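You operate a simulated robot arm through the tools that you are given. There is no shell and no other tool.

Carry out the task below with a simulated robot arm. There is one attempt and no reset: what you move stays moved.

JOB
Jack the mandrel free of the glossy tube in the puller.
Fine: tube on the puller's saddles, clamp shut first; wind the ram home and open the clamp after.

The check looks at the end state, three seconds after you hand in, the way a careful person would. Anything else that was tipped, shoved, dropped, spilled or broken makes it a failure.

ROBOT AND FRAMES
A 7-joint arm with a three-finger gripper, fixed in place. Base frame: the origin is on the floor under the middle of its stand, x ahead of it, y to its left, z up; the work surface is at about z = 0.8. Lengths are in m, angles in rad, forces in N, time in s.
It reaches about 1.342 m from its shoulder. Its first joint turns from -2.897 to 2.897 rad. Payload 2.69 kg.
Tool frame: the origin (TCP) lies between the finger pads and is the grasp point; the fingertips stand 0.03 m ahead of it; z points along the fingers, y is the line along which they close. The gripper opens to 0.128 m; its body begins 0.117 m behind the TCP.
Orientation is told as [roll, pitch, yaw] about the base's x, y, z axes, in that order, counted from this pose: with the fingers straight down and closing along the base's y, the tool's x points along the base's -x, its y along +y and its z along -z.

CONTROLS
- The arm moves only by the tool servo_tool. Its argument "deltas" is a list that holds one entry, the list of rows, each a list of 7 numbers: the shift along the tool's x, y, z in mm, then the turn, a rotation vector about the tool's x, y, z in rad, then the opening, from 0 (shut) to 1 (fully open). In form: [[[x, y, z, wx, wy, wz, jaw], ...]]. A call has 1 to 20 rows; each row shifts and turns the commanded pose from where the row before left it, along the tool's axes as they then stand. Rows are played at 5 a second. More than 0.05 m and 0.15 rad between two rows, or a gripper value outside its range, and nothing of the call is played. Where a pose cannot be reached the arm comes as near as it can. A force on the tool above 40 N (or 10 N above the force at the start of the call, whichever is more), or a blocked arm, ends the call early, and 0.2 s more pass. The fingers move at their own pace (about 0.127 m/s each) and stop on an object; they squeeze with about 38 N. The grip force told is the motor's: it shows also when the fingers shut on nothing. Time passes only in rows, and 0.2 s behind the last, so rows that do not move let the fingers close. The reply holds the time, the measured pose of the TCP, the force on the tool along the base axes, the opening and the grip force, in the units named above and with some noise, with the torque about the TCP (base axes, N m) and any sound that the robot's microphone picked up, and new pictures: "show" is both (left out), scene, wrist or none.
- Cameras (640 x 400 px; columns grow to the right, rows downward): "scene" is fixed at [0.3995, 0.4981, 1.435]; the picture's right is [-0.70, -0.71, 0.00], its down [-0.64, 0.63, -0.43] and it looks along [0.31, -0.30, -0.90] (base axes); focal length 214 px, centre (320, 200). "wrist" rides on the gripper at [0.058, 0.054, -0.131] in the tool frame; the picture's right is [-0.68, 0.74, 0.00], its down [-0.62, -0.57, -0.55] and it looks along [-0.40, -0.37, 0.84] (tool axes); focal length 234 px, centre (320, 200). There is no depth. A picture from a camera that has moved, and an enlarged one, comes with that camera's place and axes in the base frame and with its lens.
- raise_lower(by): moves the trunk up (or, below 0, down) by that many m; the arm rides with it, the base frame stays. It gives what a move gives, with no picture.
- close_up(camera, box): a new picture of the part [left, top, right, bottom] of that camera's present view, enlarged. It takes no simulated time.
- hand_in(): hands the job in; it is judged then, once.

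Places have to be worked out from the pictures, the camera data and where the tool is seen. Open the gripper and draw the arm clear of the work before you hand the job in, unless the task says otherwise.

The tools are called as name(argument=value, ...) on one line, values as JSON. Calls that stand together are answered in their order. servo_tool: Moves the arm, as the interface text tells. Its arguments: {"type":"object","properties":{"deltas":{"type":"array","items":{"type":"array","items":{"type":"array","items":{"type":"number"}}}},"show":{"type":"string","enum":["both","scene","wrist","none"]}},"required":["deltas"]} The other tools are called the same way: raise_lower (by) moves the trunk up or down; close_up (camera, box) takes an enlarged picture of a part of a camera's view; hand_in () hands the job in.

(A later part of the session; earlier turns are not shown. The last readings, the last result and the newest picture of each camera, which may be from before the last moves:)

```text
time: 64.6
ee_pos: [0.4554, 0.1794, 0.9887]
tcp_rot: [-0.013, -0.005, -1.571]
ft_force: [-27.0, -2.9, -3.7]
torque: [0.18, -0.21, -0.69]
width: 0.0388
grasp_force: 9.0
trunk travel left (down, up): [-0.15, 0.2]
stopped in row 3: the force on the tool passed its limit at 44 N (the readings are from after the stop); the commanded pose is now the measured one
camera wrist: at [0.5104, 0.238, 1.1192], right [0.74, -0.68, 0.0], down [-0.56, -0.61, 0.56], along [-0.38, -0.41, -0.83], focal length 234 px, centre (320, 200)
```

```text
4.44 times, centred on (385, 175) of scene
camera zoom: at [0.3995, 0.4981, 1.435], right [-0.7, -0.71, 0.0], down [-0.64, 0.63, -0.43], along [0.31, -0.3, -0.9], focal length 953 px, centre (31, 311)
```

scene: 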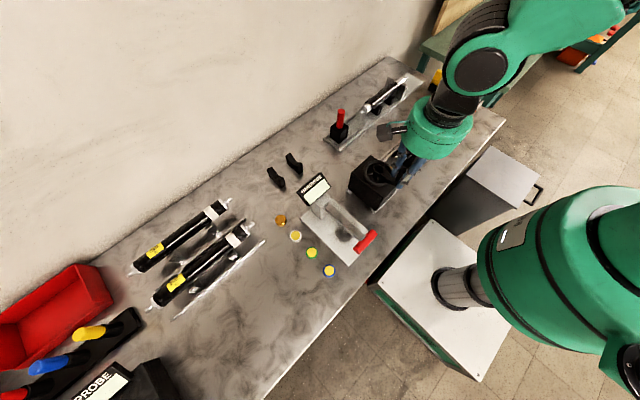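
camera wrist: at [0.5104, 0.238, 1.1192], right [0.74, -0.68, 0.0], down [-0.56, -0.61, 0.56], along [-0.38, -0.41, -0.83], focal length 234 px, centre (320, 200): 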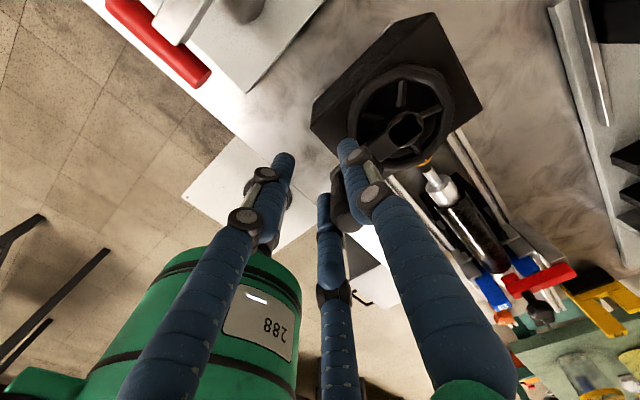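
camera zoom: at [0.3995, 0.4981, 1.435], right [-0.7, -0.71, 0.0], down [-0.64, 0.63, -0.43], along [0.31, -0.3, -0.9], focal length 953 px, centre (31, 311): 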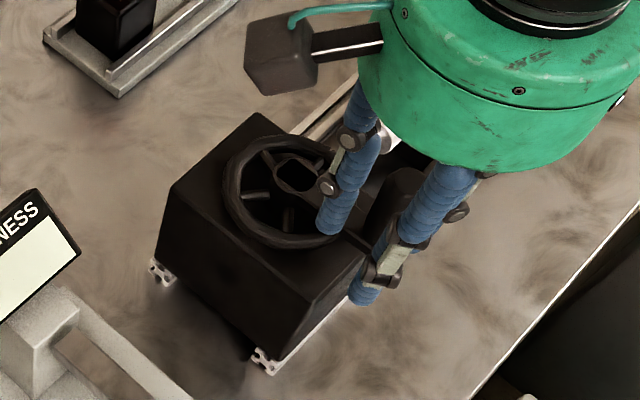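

The handle doesn't turn that way: it's against the home stop and the wheel hasn't moved. I'll open, re-centre on the handle, and try the other direction.

servo_tool(deltas=[[[0, 0, 0, 0, 0, 0, 0.45], [0, 0, 0, 0, 0, 0, 0.5], [-12, 2, -2, -0.01, 0.003, 0, 0.5], [-12, 2, -2, -0.01, 0.003, 0, 0.5], [0, 0, 0, 0, 0, 0, 0.5]]], show="wrist")

close_up(camera="wrist", box=[220, 80, 440, 260])

```text
time: 65.8
ee_pos: [0.4657, 0.155, 0.9944]
tcp_rot: [0.012, 0.002, -1.572]
ft_force: [-0.8, -0.2, -0.3]
torque: [0.02, -0.03, 0.02]
width: 0.0641
grasp_force: 0.1
trunk travel left (down, up): [-0.15, 0.2]
camera wrist: at [0.5161, 0.2137, 1.1268], right [0.74, -0.68, 0.01], down [-0.57, -0.62, 0.54], along [-0.36, -0.4, -0.84], focal length 234 px, centre (320, 200)
```

wrist: 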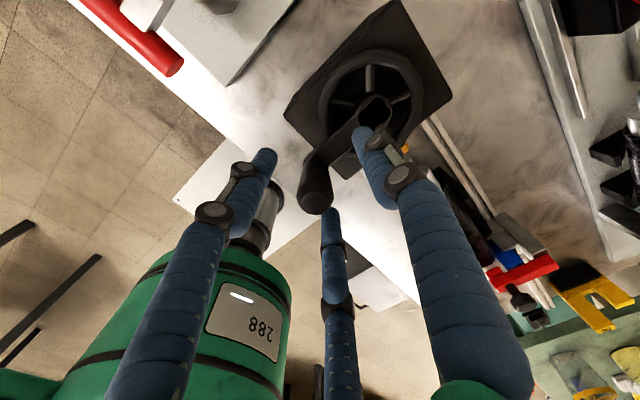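

```text
2.22 times, centred on (330, 170) of wrist
camera zoom: at [0.5161, 0.2137, 1.1268], right [0.74, -0.68, 0.01], down [-0.57, -0.62, 0.54], along [-0.36, -0.4, -0.84], focal length 520 px, centre (298, 267)
```

zoom: 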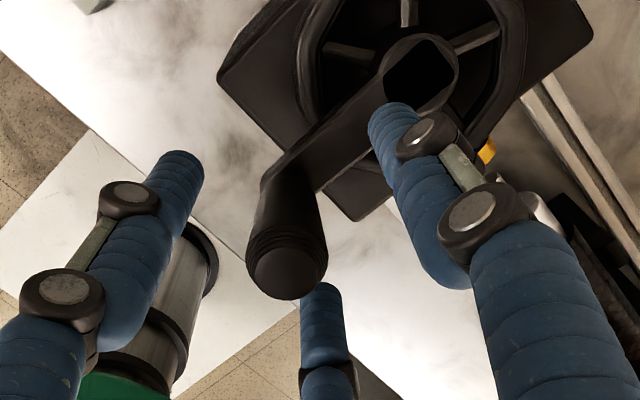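

Re-centring (x −6.5 mm, tilt corrected), then caging the handle again.

servo_tool(deltas=[[[0, -6.5, 3, 0.012, -0.002, 0, 0.5], [0, 0, 0, 0, 0, 0, 0.4], [0, 0, 0, 0, 0, 0, 0.25], [0, 0, 0, 0, 0, 0, 0.21], [0, 0, 0, 0, 0, 0, 0.21]]], show="wrist")

close_up(camera="wrist", box=[240, 80, 460, 260])

```text
time: 67.0
ee_pos: [0.4592, 0.1556, 0.9916]
tcp_rot: [0.001, 0.0, -1.57]
ft_force: [-0.4, 0.6, -0.5]
torque: [0.0, 0.04, 0.0]
width: 0.0268
grasp_force: 0.1
trunk travel left (down, up): [-0.15, 0.2]
camera wrist: at [0.5115, 0.2143, 1.123], right [0.74, -0.68, 0.0], down [-0.57, -0.62, 0.55], along [-0.37, -0.4, -0.84], focal length 234 px, centre (320, 200)
```

wrist: 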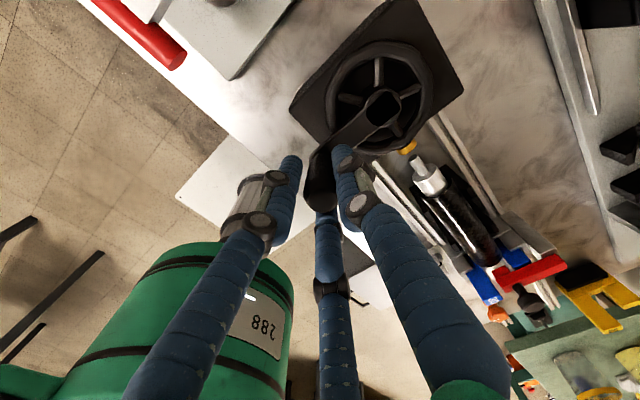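

```text
2.22 times, centred on (350, 170) of wrist
camera zoom: at [0.5115, 0.2143, 1.123], right [0.74, -0.68, 0.0], down [-0.57, -0.62, 0.55], along [-0.37, -0.4, -0.84], focal length 520 px, centre (253, 267)
```

zoom: 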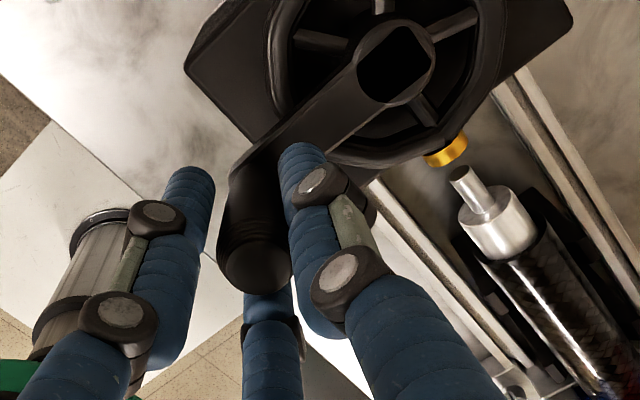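

The handle is caged again. Now I'll turn the other way, counter-clockwise from above: from −x toward −y by 40°.

servo_tool(deltas=[[[-10.6, 0.9, 0, 0, 0, 0, 0.21], [-10.3, 2.8, 0, 0, 0, 0, 0.21], [-9.6, 4.5, 0, 0, 0, 0, 0.21], [-8.7, 6.1, 0, 0, 0, 0, 0.21], [0, 0, 0, 0, 0, 0, 0.21]]], show="wrist")

close_up(camera="wrist", box=[240, 60, 460, 240])

close_up(camera="scene", box=[340, 130, 430, 220])

```text
time: 68.2
ee_pos: [0.4721, 0.1176, 0.9906]
tcp_rot: [0.002, 0.0, -1.572]
ft_force: [0.0, -0.6, -1.0]
torque: [0.01, -0.03, 0.01]
width: 0.0268
grasp_force: 0.1
trunk travel left (down, up): [-0.15, 0.2]
camera wrist: at [0.5246, 0.1755, 1.1226], right [0.74, -0.68, 0.0], down [-0.57, -0.62, 0.55], along [-0.37, -0.4, -0.84], focal length 234 px, centre (320, 200)
```

wrist: 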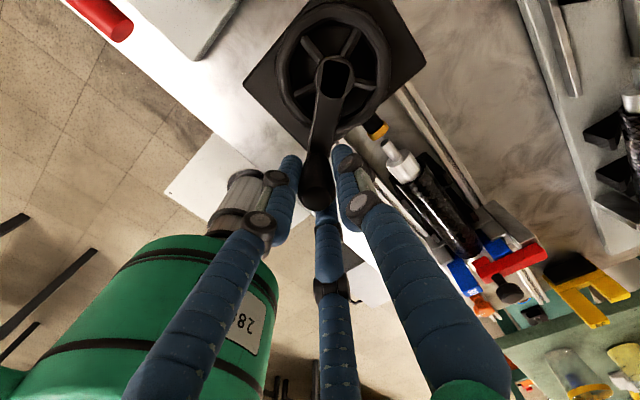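

```text
2.22 times, centred on (350, 150) of wrist
camera zoom: at [0.5246, 0.1755, 1.1226], right [0.74, -0.68, 0.0], down [-0.57, -0.62, 0.55], along [-0.37, -0.4, -0.84], focal length 520 px, centre (253, 311)
```

zoom: 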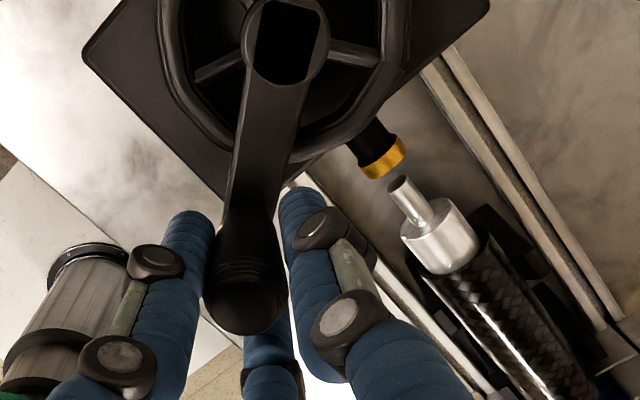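

```text
4.44 times, centred on (385, 175) of scene
camera zoom: at [0.3995, 0.4981, 1.435], right [-0.7, -0.71, 0.0], down [-0.64, 0.63, -0.43], along [0.31, -0.3, -0.9], focal length 953 px, centre (31, 311)
```

zoom: 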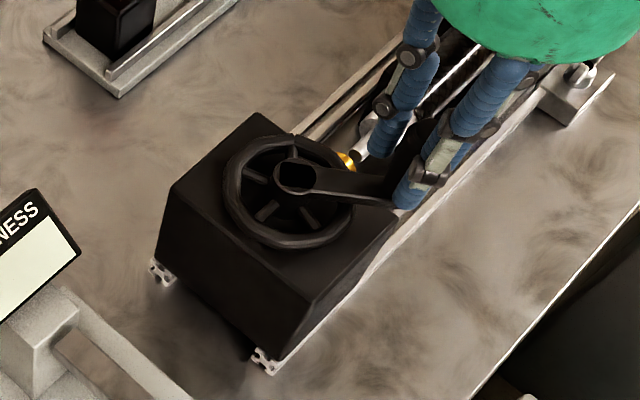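

The crank turns freely counter-clockwise and the ram is advancing. I'll continue round in 15° steps, watching force and ram.

servo_tool(deltas=[[[-10.76, 11.74, 0, 0, 0, 0, 0.21], [-7.35, 14.13, 0, 0, 0, 0, 0.21], [-3.45, 15.54, 0, 0, 0, 0, 0.21], [0.7, 15.91, 0, 0, 0, 0, 0.21], [4.79, 15.19, 0, 0, 0, 0, 0.21], [8.55, 13.43, 0, 0, 0, 0, 0.21], [0, 0, 0, 0, 0, 0, 0.21]]], show="wrist")

close_up(camera="wrist", box=[160, 40, 400, 220])

close_up(camera="scene", box=[340, 120, 440, 220])

```text
time: 69.8
ee_pos: [0.5569, 0.1094, 0.9922]
tcp_rot: [0.001, 0.0, -1.572]
ft_force: [-0.1, 0.8, 0.3]
torque: [-0.02, 0.01, 0.02]
width: 0.0269
grasp_force: 0.2
trunk travel left (down, up): [-0.15, 0.2]
camera wrist: at [0.6101, 0.1682, 1.1234], right [0.74, -0.68, 0.0], down [-0.57, -0.62, 0.55], along [-0.37, -0.4, -0.84], focal length 234 px, centre (320, 200)
```

wrist: 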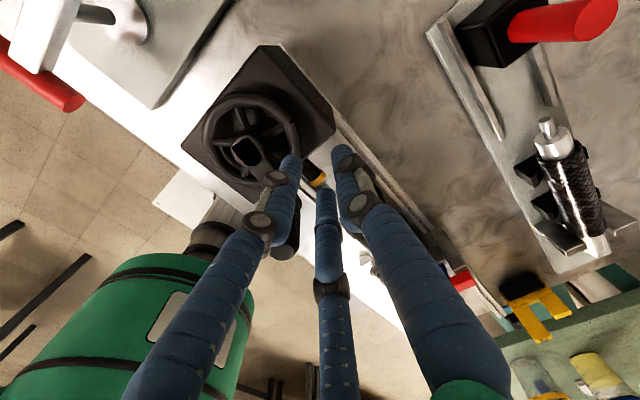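

```text
2.22 times, centred on (280, 130) of wrist
camera zoom: at [0.6101, 0.1682, 1.1234], right [0.74, -0.68, 0.0], down [-0.57, -0.62, 0.55], along [-0.37, -0.4, -0.84], focal length 520 px, centre (409, 356)
```

zoom: 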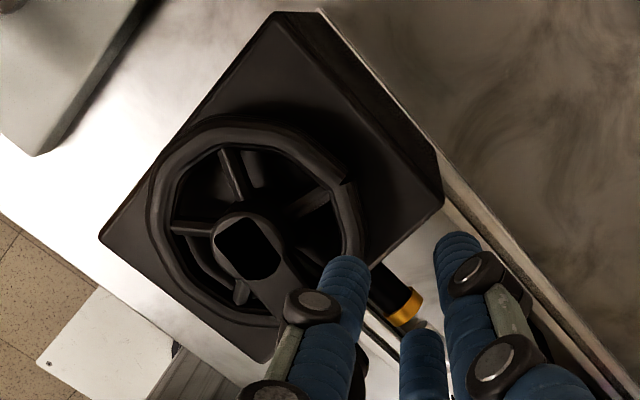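

```text
4.00 times, centred on (390, 170) of scene
camera zoom: at [0.3995, 0.4981, 1.435], right [-0.7, -0.71, 0.0], down [-0.64, 0.63, -0.43], along [0.31, -0.3, -0.9], focal length 858 px, centre (40, 320)
```

zoom: 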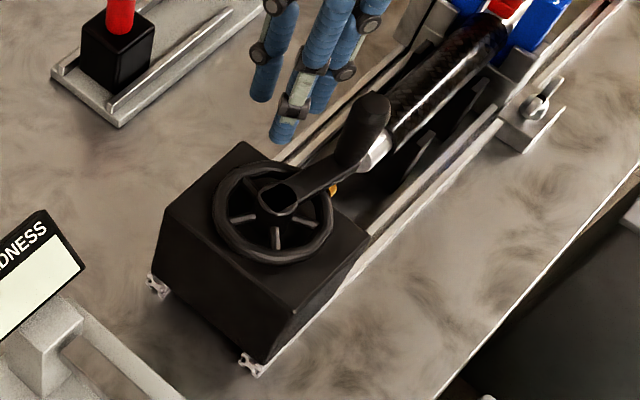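

The loose cage slipped off: the crank stopped at about 257°, where the ram met the stub and resistance rose. Pushing the handle from behind with closed fingers will be firmer. I'll raise, close the fist, and move to the trailing side of the handle.

servo_tool(deltas=[[[0, 0, -35, 0, 0, 0, 0.21], [0, 0, -35, 0, 0, 0, 0], [0, -40, 0, 0, 0, 0, 0], [4, -48, 0, 0, 0, 0, 0], [0, 0, 0, 0, 0, 0, 0]]], show="both")

close_up(camera="wrist", box=[220, 40, 440, 220])

close_up(camera="scene", box=[340, 120, 440, 220])

```text
time: 71.0
ee_pos: [0.468, 0.1131, 1.0621]
tcp_rot: [0.004, 0.0, -1.572]
ft_force: [-0.8, -0.2, 1.2]
torque: [0.0, -0.08, 0.0]
width: 0.002
grasp_force: 31.7
trunk travel left (down, up): [-0.15, 0.2]
camera wrist: at [0.5207, 0.1714, 1.1932], right [0.74, -0.68, 0.0], down [-0.57, -0.62, 0.55], along [-0.37, -0.4, -0.84], focal length 234 px, centre (320, 200)
```

scene: 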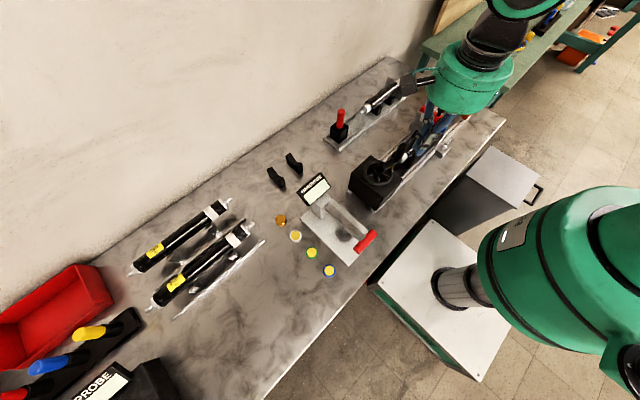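
wrist: 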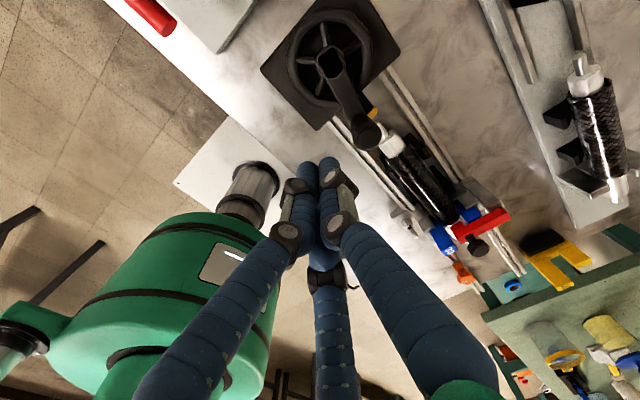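

```text
2.22 times, centred on (330, 130) of wrist
camera zoom: at [0.5207, 0.1714, 1.1932], right [0.74, -0.68, 0.0], down [-0.57, -0.62, 0.55], along [-0.37, -0.4, -0.84], focal length 520 px, centre (298, 356)
```

zoom: 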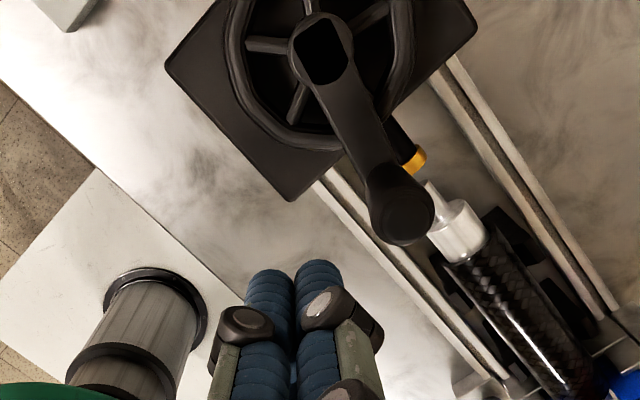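

```text
4.00 times, centred on (390, 170) of scene
camera zoom: at [0.3995, 0.4981, 1.435], right [-0.7, -0.71, 0.0], down [-0.64, 0.63, -0.43], along [0.31, -0.3, -0.9], focal length 858 px, centre (40, 320)
```

zoom: 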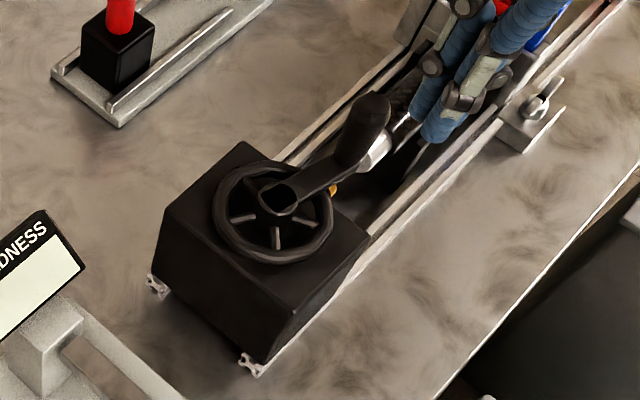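

The handle is at about 258° and the ram is nearly at the stub. I'll lower the closed fist behind the handle, on its −x side.

servo_tool(deltas=[[[0, 2, 30, 0, 0, 0, 0], [0, 0, 30, 0, 0, 0, 0], [0, 0, 12, 0, 0, 0, 0], [0, 0, 0, 0, 0, 0, 0]]], show="none")

servo_tool(deltas=[[[-7.3, 7.7, 0, 0, 0, 0, 0], [-5.8, 9.0, 0, 0, 0, 0, 0], [-4.1, 9.7, 0, 0, 0, 0, 0], [0, 0, 0, 0, 0, 0, 0]]], show="both")

close_up(camera="wrist", box=[220, 40, 440, 220])

close_up(camera="scene", box=[340, 120, 440, 220])

```text
time: 72.0
ee_pos: [0.4724, 0.1121, 0.9886]
tcp_rot: [0.001, 0.0, -1.571]
ft_force: [0.2, 0.2, 0.3]
torque: [0.0, 0.0, -0.02]
width: 0.0023
grasp_force: 31.3
trunk travel left (down, up): [-0.15, 0.2]
```

```text
time: 73.0
ee_pos: [0.4984, 0.0957, 0.9893]
tcp_rot: [0.002, -0.001, -1.571]
ft_force: [-0.4, -0.1, 0.0]
torque: [-0.02, 0.02, -0.02]
width: 0.0021
grasp_force: 31.6
trunk travel left (down, up): [-0.15, 0.2]
camera wrist: at [0.5513, 0.1543, 1.1208], right [0.74, -0.68, 0.0], down [-0.57, -0.62, 0.55], along [-0.37, -0.4, -0.84], focal length 234 px, centre (320, 200)
```

scene: 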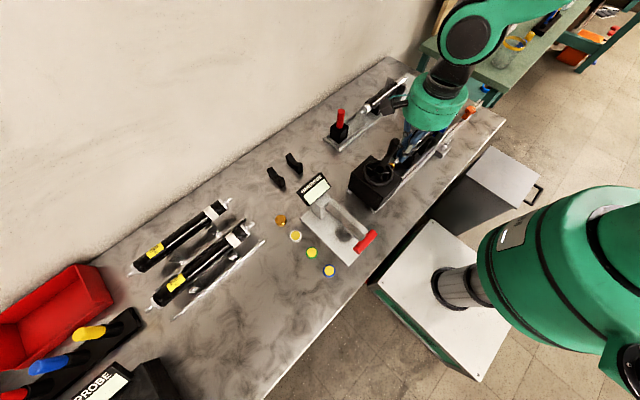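
wrist: 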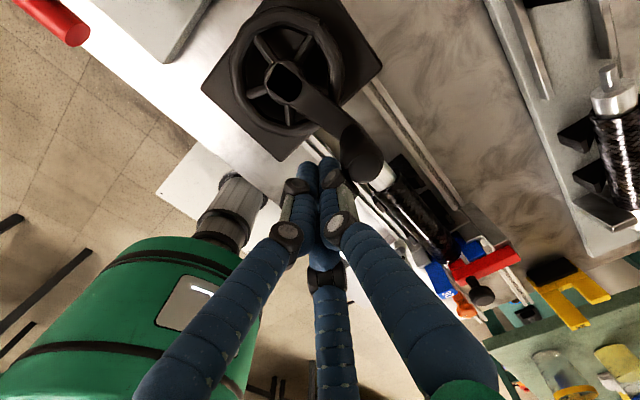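

```text
2.22 times, centred on (330, 130) of wrist
camera zoom: at [0.5513, 0.1543, 1.1208], right [0.74, -0.68, 0.0], down [-0.57, -0.62, 0.55], along [-0.37, -0.4, -0.84], focal length 520 px, centre (298, 356)
```

zoom: 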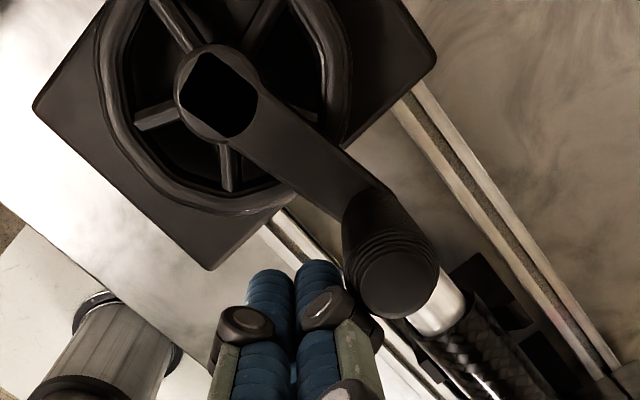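

```text
4.00 times, centred on (390, 170) of scene
camera zoom: at [0.3995, 0.4981, 1.435], right [-0.7, -0.71, 0.0], down [-0.64, 0.63, -0.43], along [0.31, -0.3, -0.9], focal length 858 px, centre (40, 320)
```

zoom: 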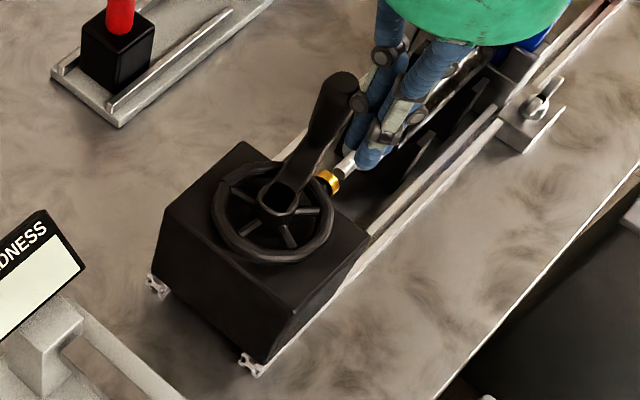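

The fist pushes the crank well, with no resistance yet, and the ram is nearly at the stub. I'll continue in small arcs.

servo_tool(deltas=[[[-2.4, 10.4, 0, 0, 0, 0, 0], [-0.6, 10.6, 0, 0, 0, 0, 0], [1.3, 10.6, 0, 0, 0, 0, 0], [3.1, 10.2, 0, 0, 0, 0, 0], [0, 0, 0, 0, 0, 0, 0]]], show="scene")

close_up(camera="scene", box=[340, 110, 440, 220])

```text
time: 74.2
ee_pos: [0.5406, 0.0962, 0.989]
tcp_rot: [0.001, -0.001, -1.571]
ft_force: [0.3, -1.2, -0.9]
torque: [0.02, 0.0, 0.01]
width: 0.0022
grasp_force: 31.8
trunk travel left (down, up): [-0.15, 0.2]
```

scene: 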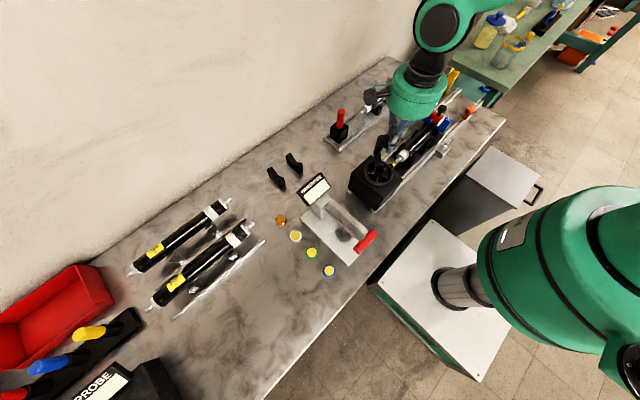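

```text
3.64 times, centred on (390, 165) of scene
camera zoom: at [0.3995, 0.4981, 1.435], right [-0.7, -0.71, 0.0], down [-0.64, 0.63, -0.43], along [0.31, -0.3, -0.9], focal length 780 px, centre (66, 327)
```

zoom: 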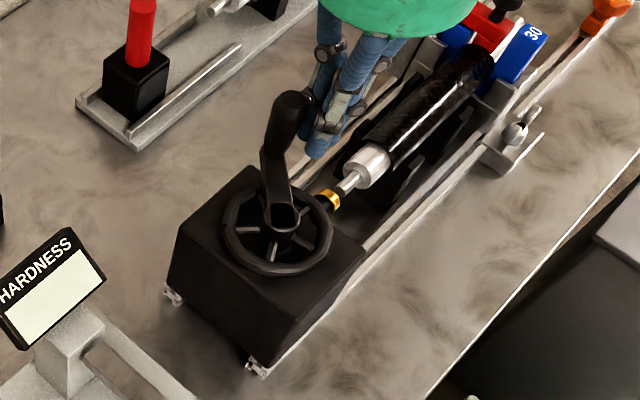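

The ram tip is right at the stub now. I'll continue in 10° steps, watching the force closely.

close_up(camera="scene", box=[375, 130, 415, 170])

servo_tool(deltas=[[[4.9, 9.4, 0, 0, 0, 0, 0], [6.4, 8.5, 0, 0, 0, 0, 0], [0, 0, 0, 0, 0, 0, 0]]], show="none")

servo_tool(deltas=[[[7.7, 7.3, 0, 0, 0, 0, 0], [9.0, 5.8, 0, 0, 0, 0, 0], [0, 0, 0, 0, 0, 0, 0]]], show="scene")

close_up(camera="scene", box=[340, 110, 440, 220])

```text
10.00 times, centred on (395, 150) of scene
camera zoom: at [0.3995, 0.4981, 1.435], right [-0.7, -0.71, 0.0], down [-0.64, 0.63, -0.43], along [0.31, -0.3, -0.9], focal length 2145 px, centre (-430, 700)
```

zoom: 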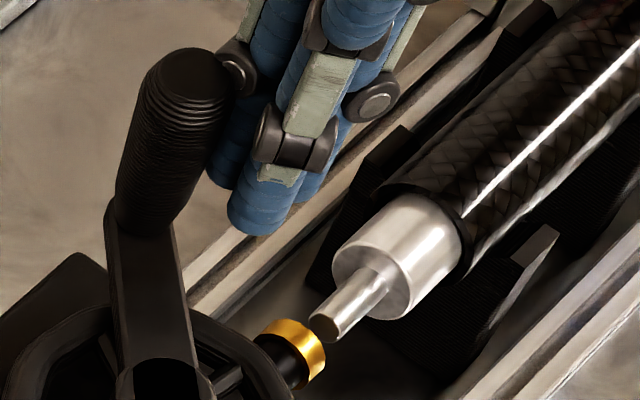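

```text
time: 75.0
ee_pos: [0.5574, 0.1094, 0.989]
tcp_rot: [0.002, 0.0, -1.57]
ft_force: [-1.1, 0.5, 0.1]
torque: [-0.03, 0.03, 0.0]
width: 0.0021
grasp_force: 31.3
trunk travel left (down, up): [-0.15, 0.2]
```

```text
time: 75.8
ee_pos: [0.5711, 0.1263, 0.9907]
tcp_rot: [0.002, 0.001, -1.571]
ft_force: [0.7, -0.7, 0.0]
torque: [-0.01, 0.0, 0.01]
width: 0.0023
grasp_force: 31.1
trunk travel left (down, up): [-0.15, 0.2]
```

scene: 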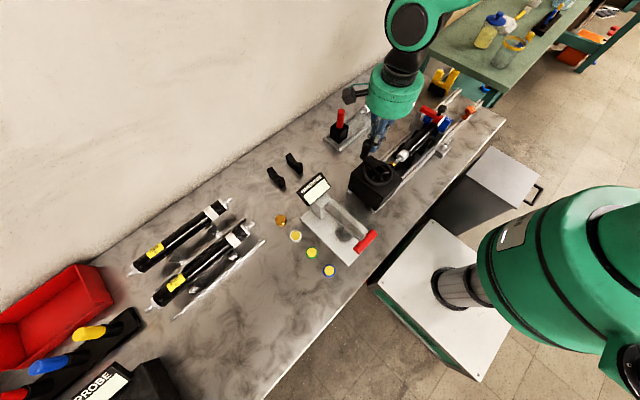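

```text
3.64 times, centred on (390, 165) of scene
camera zoom: at [0.3995, 0.4981, 1.435], right [-0.7, -0.71, 0.0], down [-0.64, 0.63, -0.43], along [0.31, -0.3, -0.9], focal length 780 px, centre (66, 327)
```

zoom: 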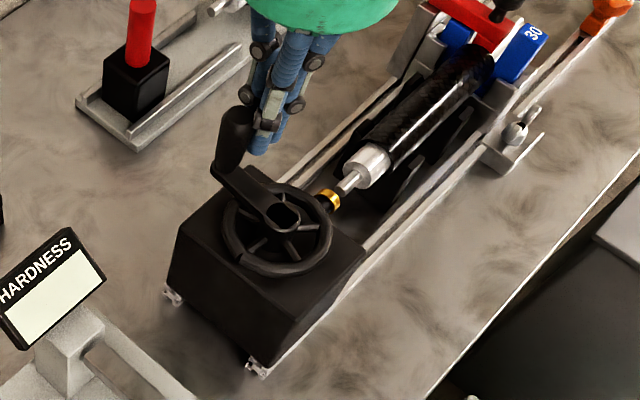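

The crank turns smoothly. I'll keep going round the +x side.

servo_tool(deltas=[[[9.7, 4.1, 0, 0, 0, 0, 0], [10.4, 2.4, 0, 0, 0, 0, 0], [10.6, 0.6, 0, 0, 0, 0, 0], [0, 0, 0, 0, 0, 0, 0]]], show="none")

servo_tool(deltas=[[[10.6, -1.3, 0, 0, 0, 0, 0], [10.2, -3.1, 0, 0, 0, 0, 0], [9.4, -4.9, 0, 0, 0, 0, 0], [0, 0, 0, 0, 0, 0, 0]]], show="scene")

close_up(camera="scene", box=[340, 110, 440, 220])

```text
time: 76.8
ee_pos: [0.5789, 0.1577, 0.9911]
tcp_rot: [0.003, 0.0, -1.571]
ft_force: [0.5, 0.2, -0.1]
torque: [0.03, 0.05, 0.0]
width: 0.002
grasp_force: 30.9
trunk travel left (down, up): [-0.15, 0.2]
```

```text
time: 77.8
ee_pos: [0.5696, 0.1881, 0.9902]
tcp_rot: [0.003, -0.001, -1.571]
ft_force: [0.4, -0.2, 0.8]
torque: [0.01, -0.03, -0.01]
width: 0.0021
grasp_force: 31.7
trunk travel left (down, up): [-0.15, 0.2]
```

scene: 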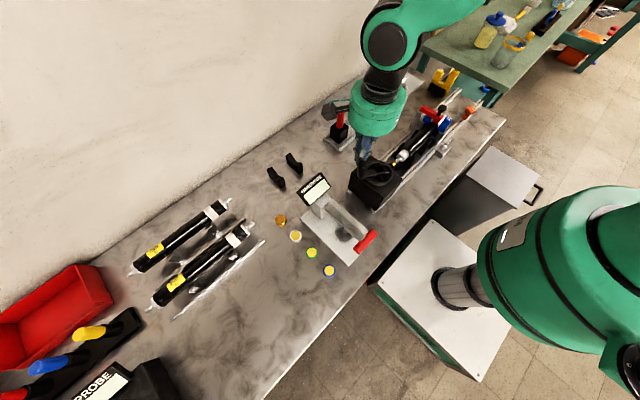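

```text
3.64 times, centred on (390, 165) of scene
camera zoom: at [0.3995, 0.4981, 1.435], right [-0.7, -0.71, 0.0], down [-0.64, 0.63, -0.43], along [0.31, -0.3, -0.9], focal length 780 px, centre (66, 327)
```

zoom: 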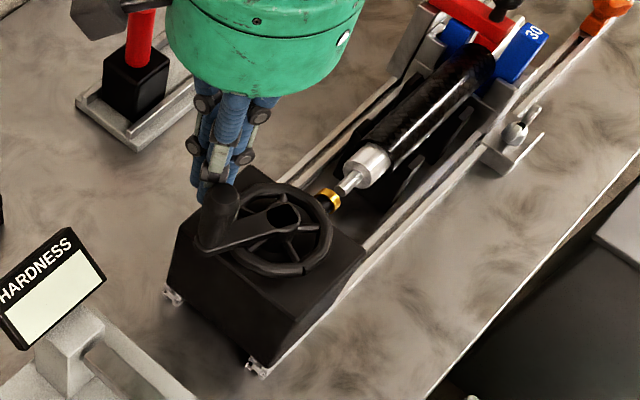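

Still smooth. I'll continue over the +y side.

servo_tool(deltas=[[[8.5, -6.4, 0, 0, 0, 0, 0], [7.3, -7.7, 0, 0, 0, 0, 0], [5.8, -9.0, 0, 0, 0, 0, 0], [4.1, -9.7, 0, 0, 0, 0, 0], [0, 0, 0, 0, 0, 0, 0]]], show="none")

servo_tool(deltas=[[[2.4, -10.4, 0, 0, 0, 0, 0], [0.6, -10.6, 0, 0, 0, 0, 0], [-1.3, -10.6, 0, 0, 0, 0, 0], [-3.1, -10.2, 0, 0, 0, 0, 0], [0, 0, 0, 0, 0, 0, 0]]], show="scene")

close_up(camera="scene", box=[340, 110, 440, 220])

```text
time: 79.0
ee_pos: [0.5366, 0.2132, 0.9908]
tcp_rot: [0.001, 0.0, -1.572]
ft_force: [-0.3, 0.3, -0.3]
torque: [-0.01, -0.02, 0.01]
width: 0.0022
grasp_force: 31.5
trunk travel left (down, up): [-0.15, 0.2]
```

```text
time: 80.2
ee_pos: [0.4939, 0.2099, 0.99]
tcp_rot: [0.002, 0.0, -1.569]
ft_force: [-0.4, -0.9, -0.6]
torque: [0.03, -0.01, -0.02]
width: 0.0023
grasp_force: 31.7
trunk travel left (down, up): [-0.15, 0.2]
```

scene: 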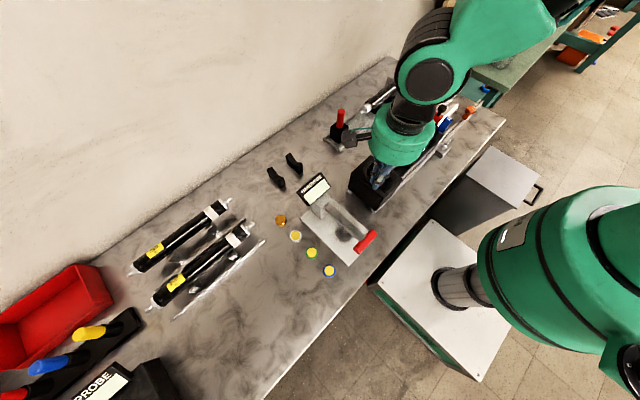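

```text
3.64 times, centred on (390, 165) of scene
camera zoom: at [0.3995, 0.4981, 1.435], right [-0.7, -0.71, 0.0], down [-0.64, 0.63, -0.43], along [0.31, -0.3, -0.9], focal length 780 px, centre (66, 327)
```

zoom: 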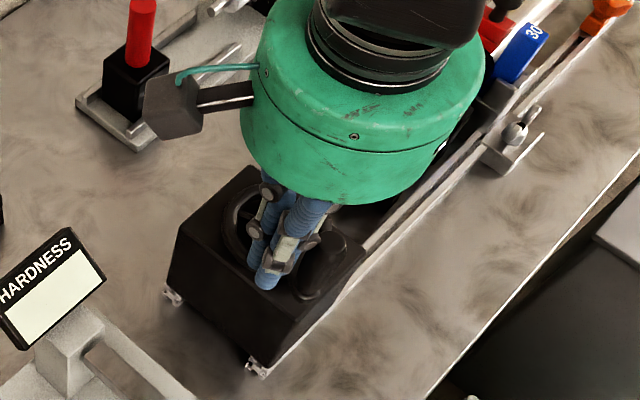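

The handle is at about 148°. I'll continue along the −x side to complete the first turn.

servo_tool(deltas=[[[-5.5, -9.1, 0, 0, 0, 0, 0], [-7.0, -8.0, 0, 0, 0, 0, 0], [-8.3, -6.6, 0, 0, 0, 0, 0], [-9.3, -5.0, 0, 0, 0, 0, 0], [0, 0, 0, 0, 0, 0, 0]]], show="none")

servo_tool(deltas=[[[-10.1, -3.3, 0, 0, 0, 0, 0], [-10.5, -1.5, 0, 0, 0, 0, 0], [-10.6, 0.4, 0, 0, 0, 0, 0], [-10.4, 2.2, 0, 0, 0, 0, 0], [0, 0, 0, 0, 0, 0, 0]]], show="both")

close_up(camera="scene", box=[340, 110, 440, 220])

close_up(camera="wrist", box=[260, 40, 480, 240])

```text
time: 81.4
ee_pos: [0.4661, 0.1802, 0.9898]
tcp_rot: [0.002, 0.001, -1.571]
ft_force: [-0.4, -0.2, 0.8]
torque: [-0.02, -0.01, -0.01]
width: 0.0019
grasp_force: 31.8
trunk travel left (down, up): [-0.15, 0.2]
```

```text
time: 82.6
ee_pos: [0.4642, 0.1387, 0.9897]
tcp_rot: [0.002, 0.0, -1.57]
ft_force: [0.1, 0.0, 0.5]
torque: [0.01, 0.02, 0.03]
width: 0.0022
grasp_force: 31.3
trunk travel left (down, up): [-0.15, 0.2]
camera wrist: at [0.5169, 0.1979, 1.121], right [0.74, -0.68, 0.0], down [-0.57, -0.62, 0.55], along [-0.37, -0.4, -0.84], focal length 234 px, centre (320, 200)
```

scene: 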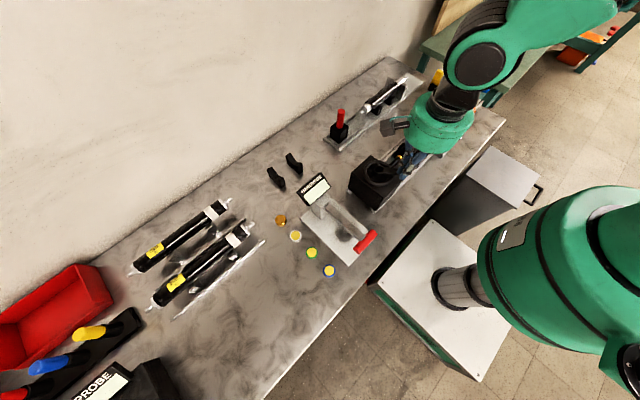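
wrist: 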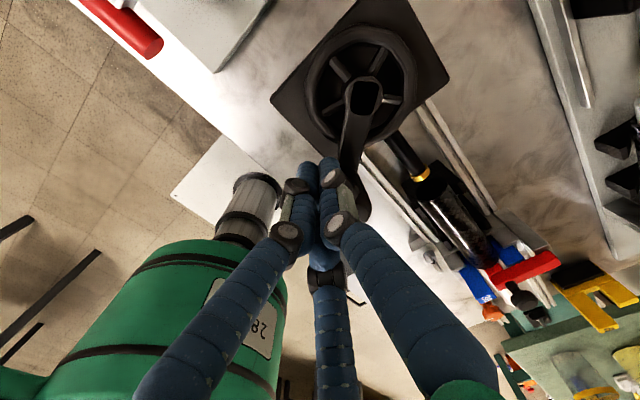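

```text
3.64 times, centred on (390, 165) of scene
camera zoom: at [0.3995, 0.4981, 1.435], right [-0.7, -0.71, 0.0], down [-0.64, 0.63, -0.43], along [0.31, -0.3, -0.9], focal length 780 px, centre (66, 327)
```

zoom: 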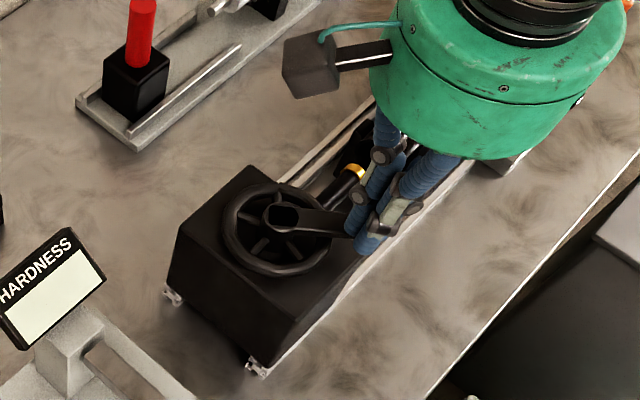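

```text
2.00 times, centred on (370, 140) of wrist
camera zoom: at [0.5169, 0.1979, 1.121], right [0.74, -0.68, 0.0], down [-0.57, -0.62, 0.55], along [-0.37, -0.4, -0.84], focal length 468 px, centre (220, 320)
```

zoom: 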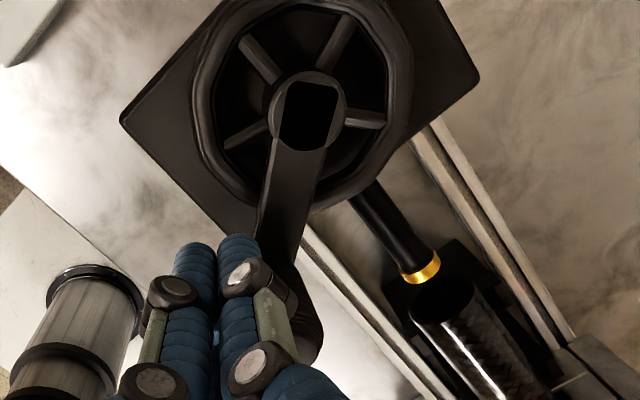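

The ram has moved a long way: its tip is now near the tube mouth and the bare +y mandrel end has gone inside. I'll look closely at both ends.

close_up(camera="wrist", box=[370, 140, 570, 330])

close_up(camera="wrist", box=[390, 150, 470, 220])

close_up(camera="scene", box=[420, 80, 500, 160])

```text
2.11 times, centred on (470, 235) of wrist
camera zoom: at [0.5169, 0.1979, 1.121], right [0.74, -0.68, 0.0], down [-0.57, -0.62, 0.55], along [-0.37, -0.4, -0.84], focal length 493 px, centre (4, 126)
```

zoom: 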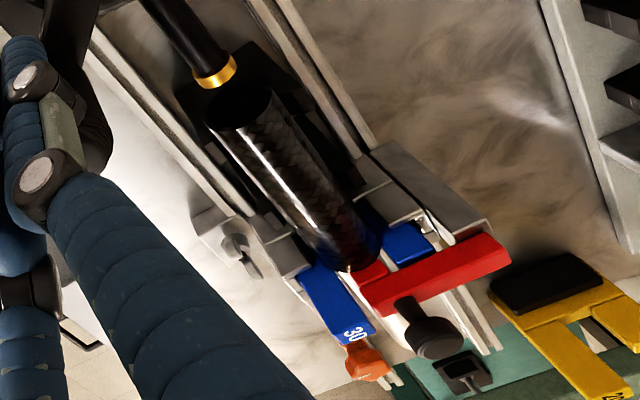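

```text
5.71 times, centred on (430, 185) of wrist
camera zoom: at [0.5169, 0.1979, 1.121], right [0.74, -0.68, 0.0], down [-0.57, -0.62, 0.55], along [-0.37, -0.4, -0.84], focal length 1338 px, centre (-309, 286)
```

zoom: 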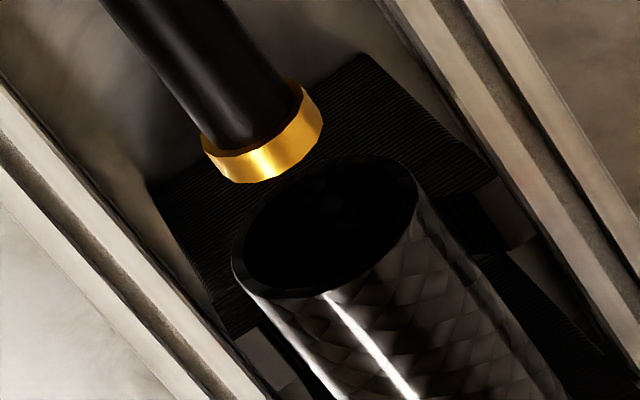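

```text
5.00 times, centred on (460, 120) of scene
camera zoom: at [0.3995, 0.4981, 1.435], right [-0.7, -0.71, 0.0], down [-0.64, 0.63, -0.43], along [0.31, -0.3, -0.9], focal length 1072 px, centre (-380, 600)
```

zoom: 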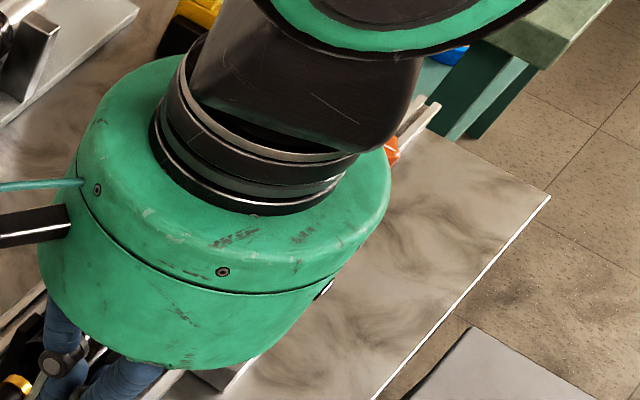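

The tube mouth is now open and the mandrel is no longer in the +y end. I need to find where it went, so I'll raise the fist clear of the handle and look along the −y side.

servo_tool(deltas=[[[5, 0, -10, 0, 0, 0, 0], [0, 0, -40, 0, 0, 0, 0], [0, 0, -40, 0, 0, 0, 0], [0, 30, -20, 0, 0, 0, 0], [-30, 30, -10, 0, 0, 0, 0], [-40, 30, 0, 0, 0, 0, 0], [-40, 30, 0, 0, 0, 0, 0], [0, 0, 0, 0, 0, 0, 0]]], show="both")

close_up(camera="scene", box=[360, 60, 520, 200])

close_up(camera="wrist", box=[60, 40, 420, 300])

```text
time: 84.4
ee_pos: [0.5829, 0.034, 1.1093]
tcp_rot: [0.003, 0.001, -1.57]
ft_force: [1.4, -1.3, 0.0]
torque: [0.05, 0.05, -0.05]
width: 0.0021
grasp_force: 31.6
trunk travel left (down, up): [-0.15, 0.2]
camera wrist: at [0.636, 0.0922, 1.2407], right [0.74, -0.68, 0.0], down [-0.57, -0.62, 0.55], along [-0.37, -0.4, -0.84], focal length 234 px, centre (320, 200)
```

scene: 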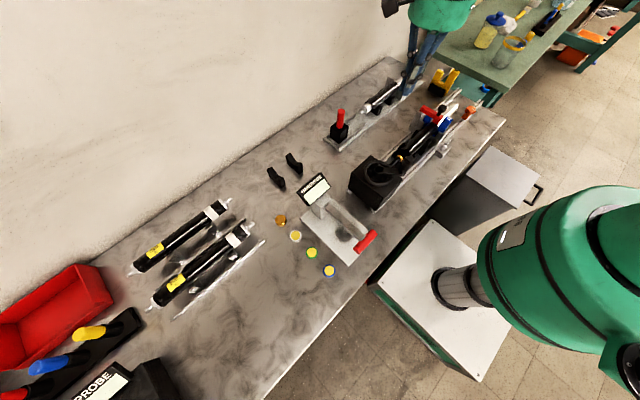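
wrist: 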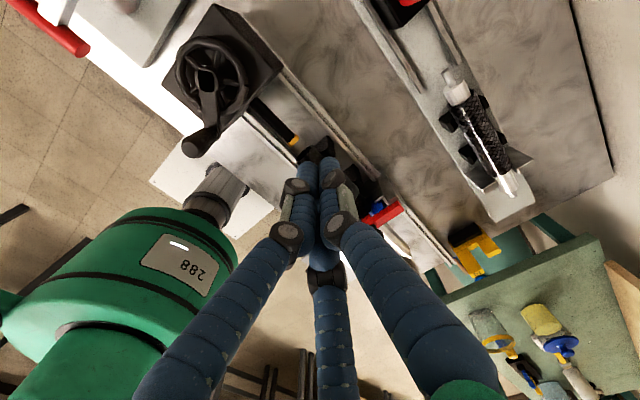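

```text
2.86 times, centred on (440, 130) of scene
camera zoom: at [0.3995, 0.4981, 1.435], right [-0.7, -0.71, 0.0], down [-0.64, 0.63, -0.43], along [0.31, -0.3, -0.9], focal length 613 px, centre (-23, 400)
```

zoom: 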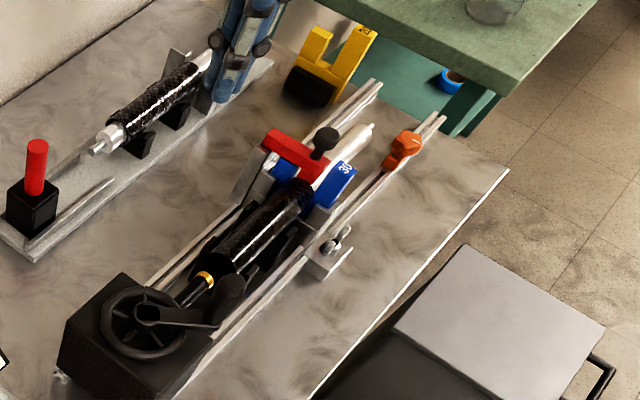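

```text
1.54 times, centred on (240, 170) of wrist
camera zoom: at [0.636, 0.0922, 1.2407], right [0.74, -0.68, 0.0], down [-0.57, -0.62, 0.55], along [-0.37, -0.4, -0.84], focal length 360 px, centre (443, 246)
```

zoom: 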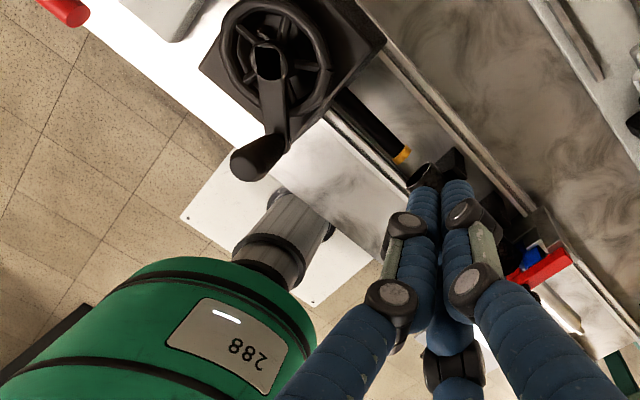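

The mandrel has broken loose and slid out on the −y side of the fork. I'll zoom in to see its exact state.

close_up(camera="scene", box=[415, 75, 475, 135])

close_up(camera="scene", box=[395, 100, 445, 160])

close_up(camera="scene", box=[340, 140, 430, 210])

```text
6.67 times, centred on (445, 105) of scene
camera zoom: at [0.3995, 0.4981, 1.435], right [-0.7, -0.71, 0.0], down [-0.64, 0.63, -0.43], along [0.31, -0.3, -0.9], focal length 1430 px, centre (-513, 833)
```

zoom: 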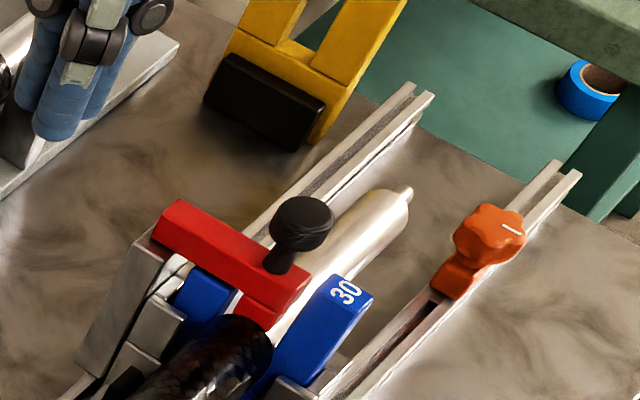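

```text
6.67 times, centred on (420, 130) of scene
camera zoom: at [0.3995, 0.4981, 1.435], right [-0.7, -0.71, 0.0], down [-0.64, 0.63, -0.43], along [0.31, -0.3, -0.9], focal length 1430 px, centre (-347, 667)
```

zoom: 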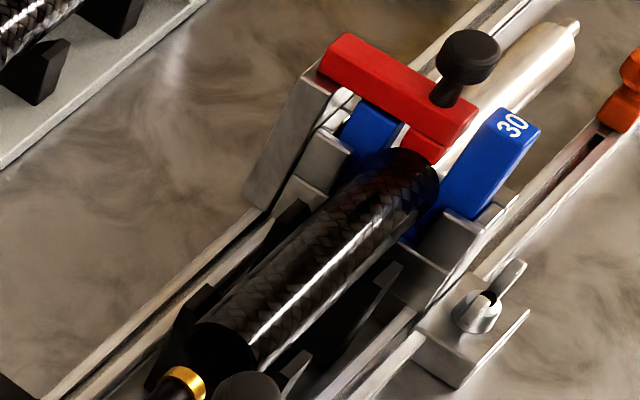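

```text
5.71 times, centred on (385, 175) of scene
camera zoom: at [0.3995, 0.4981, 1.435], right [-0.7, -0.71, 0.0], down [-0.64, 0.63, -0.43], along [0.31, -0.3, -0.9], focal length 1226 px, centre (-51, 343)
```

zoom: 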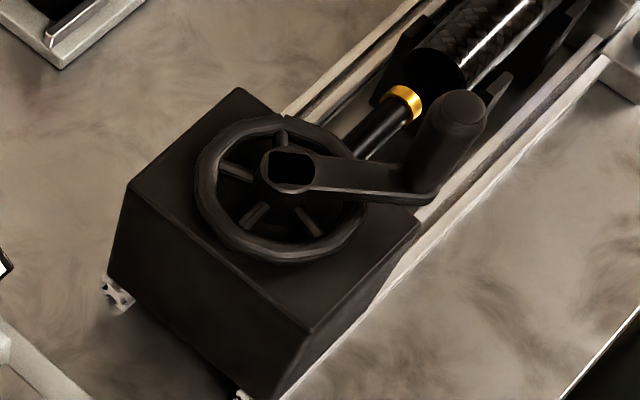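

The mandrel now protrudes far past the fork on the −y side, still supported by the tube and fork and held by the clamp, and nothing has fallen. I'll compare the tube's seating with the earlier view.

close_up(camera="scene", box=[370, 90, 480, 180])

close_up(camera="scene", box=[390, 130, 430, 170])

```text
4.44 times, centred on (425, 135) of scene
camera zoom: at [0.3995, 0.4981, 1.435], right [-0.7, -0.71, 0.0], down [-0.64, 0.63, -0.43], along [0.31, -0.3, -0.9], focal length 953 px, centre (-147, 489)
```

zoom: 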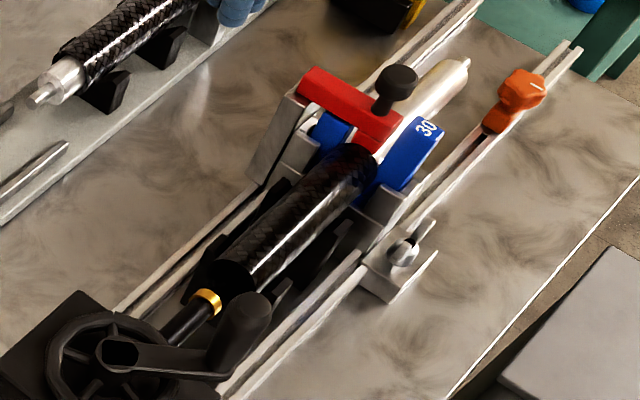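

```text
10.00 times, centred on (410, 150) of scene
camera zoom: at [0.3995, 0.4981, 1.435], right [-0.7, -0.71, 0.0], down [-0.64, 0.63, -0.43], along [0.31, -0.3, -0.9], focal length 2145 px, centre (-580, 700)
```

zoom: 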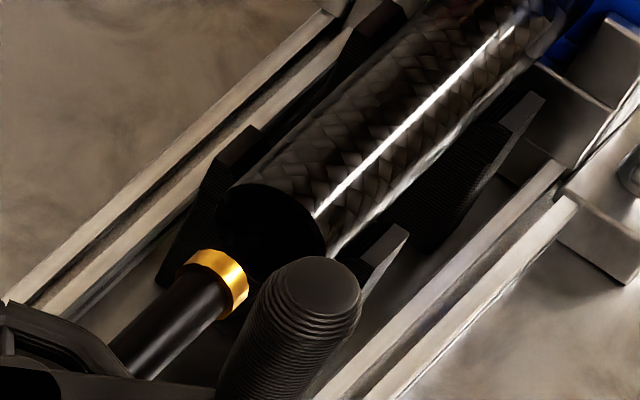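

The tube slid about 9 mm to bear on the fork, then the bond broke and the mandrel ran out about 11 cm. The tube still lies on both saddles. Now I'll wind the ram home by pushing the handle clockwise from its other side, so I'm placing the fist there.

servo_tool(deltas=[[[30, -35, 0, 0, 0, 0, 0], [31, -40, 0, 0, 0, 0, 0], [0, 0, 40, 0, 0, 0, 0], [0, 0, 40, 0, 0, 0, 0], [0, 0, 30, 0, 0, 0, 0], [0, 0, 10, 0, 0, 0, 0], [0, 0, 0, 0, 0, 0, 0]]], show="both")

close_up(camera="wrist", box=[200, 40, 440, 240])

close_up(camera="scene", box=[350, 100, 450, 210])

```text
refused: row 2 steps farther than a row can; nothing moved
```

```text
2.00 times, centred on (320, 140) of wrist
camera zoom: at [0.636, 0.0922, 1.2407], right [0.74, -0.68, 0.0], down [-0.57, -0.62, 0.55], along [-0.37, -0.4, -0.84], focal length 468 px, centre (320, 320)
```

zoom: 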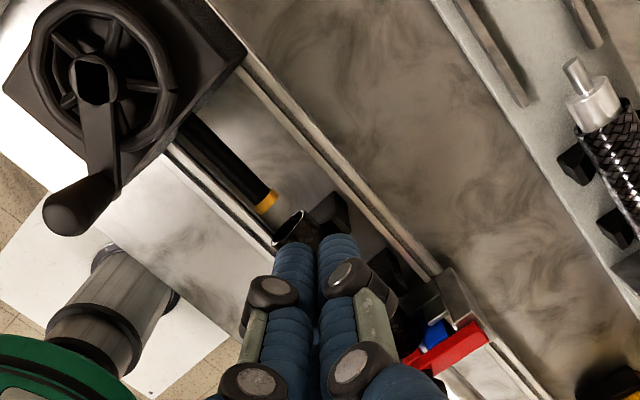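

```text
3.64 times, centred on (400, 155) of scene
camera zoom: at [0.3995, 0.4981, 1.435], right [-0.7, -0.71, 0.0], down [-0.64, 0.63, -0.43], along [0.31, -0.3, -0.9], focal length 780 px, centre (29, 364)
```

zoom: 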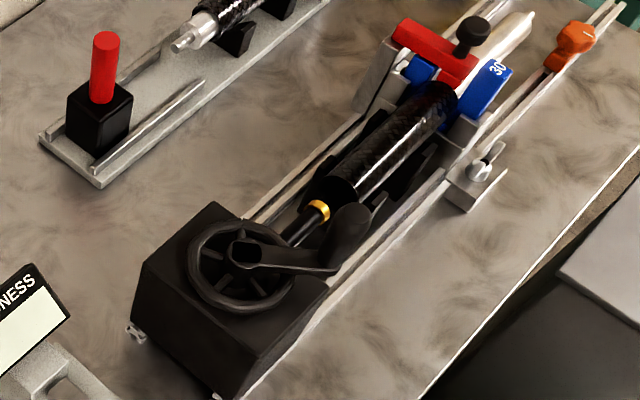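

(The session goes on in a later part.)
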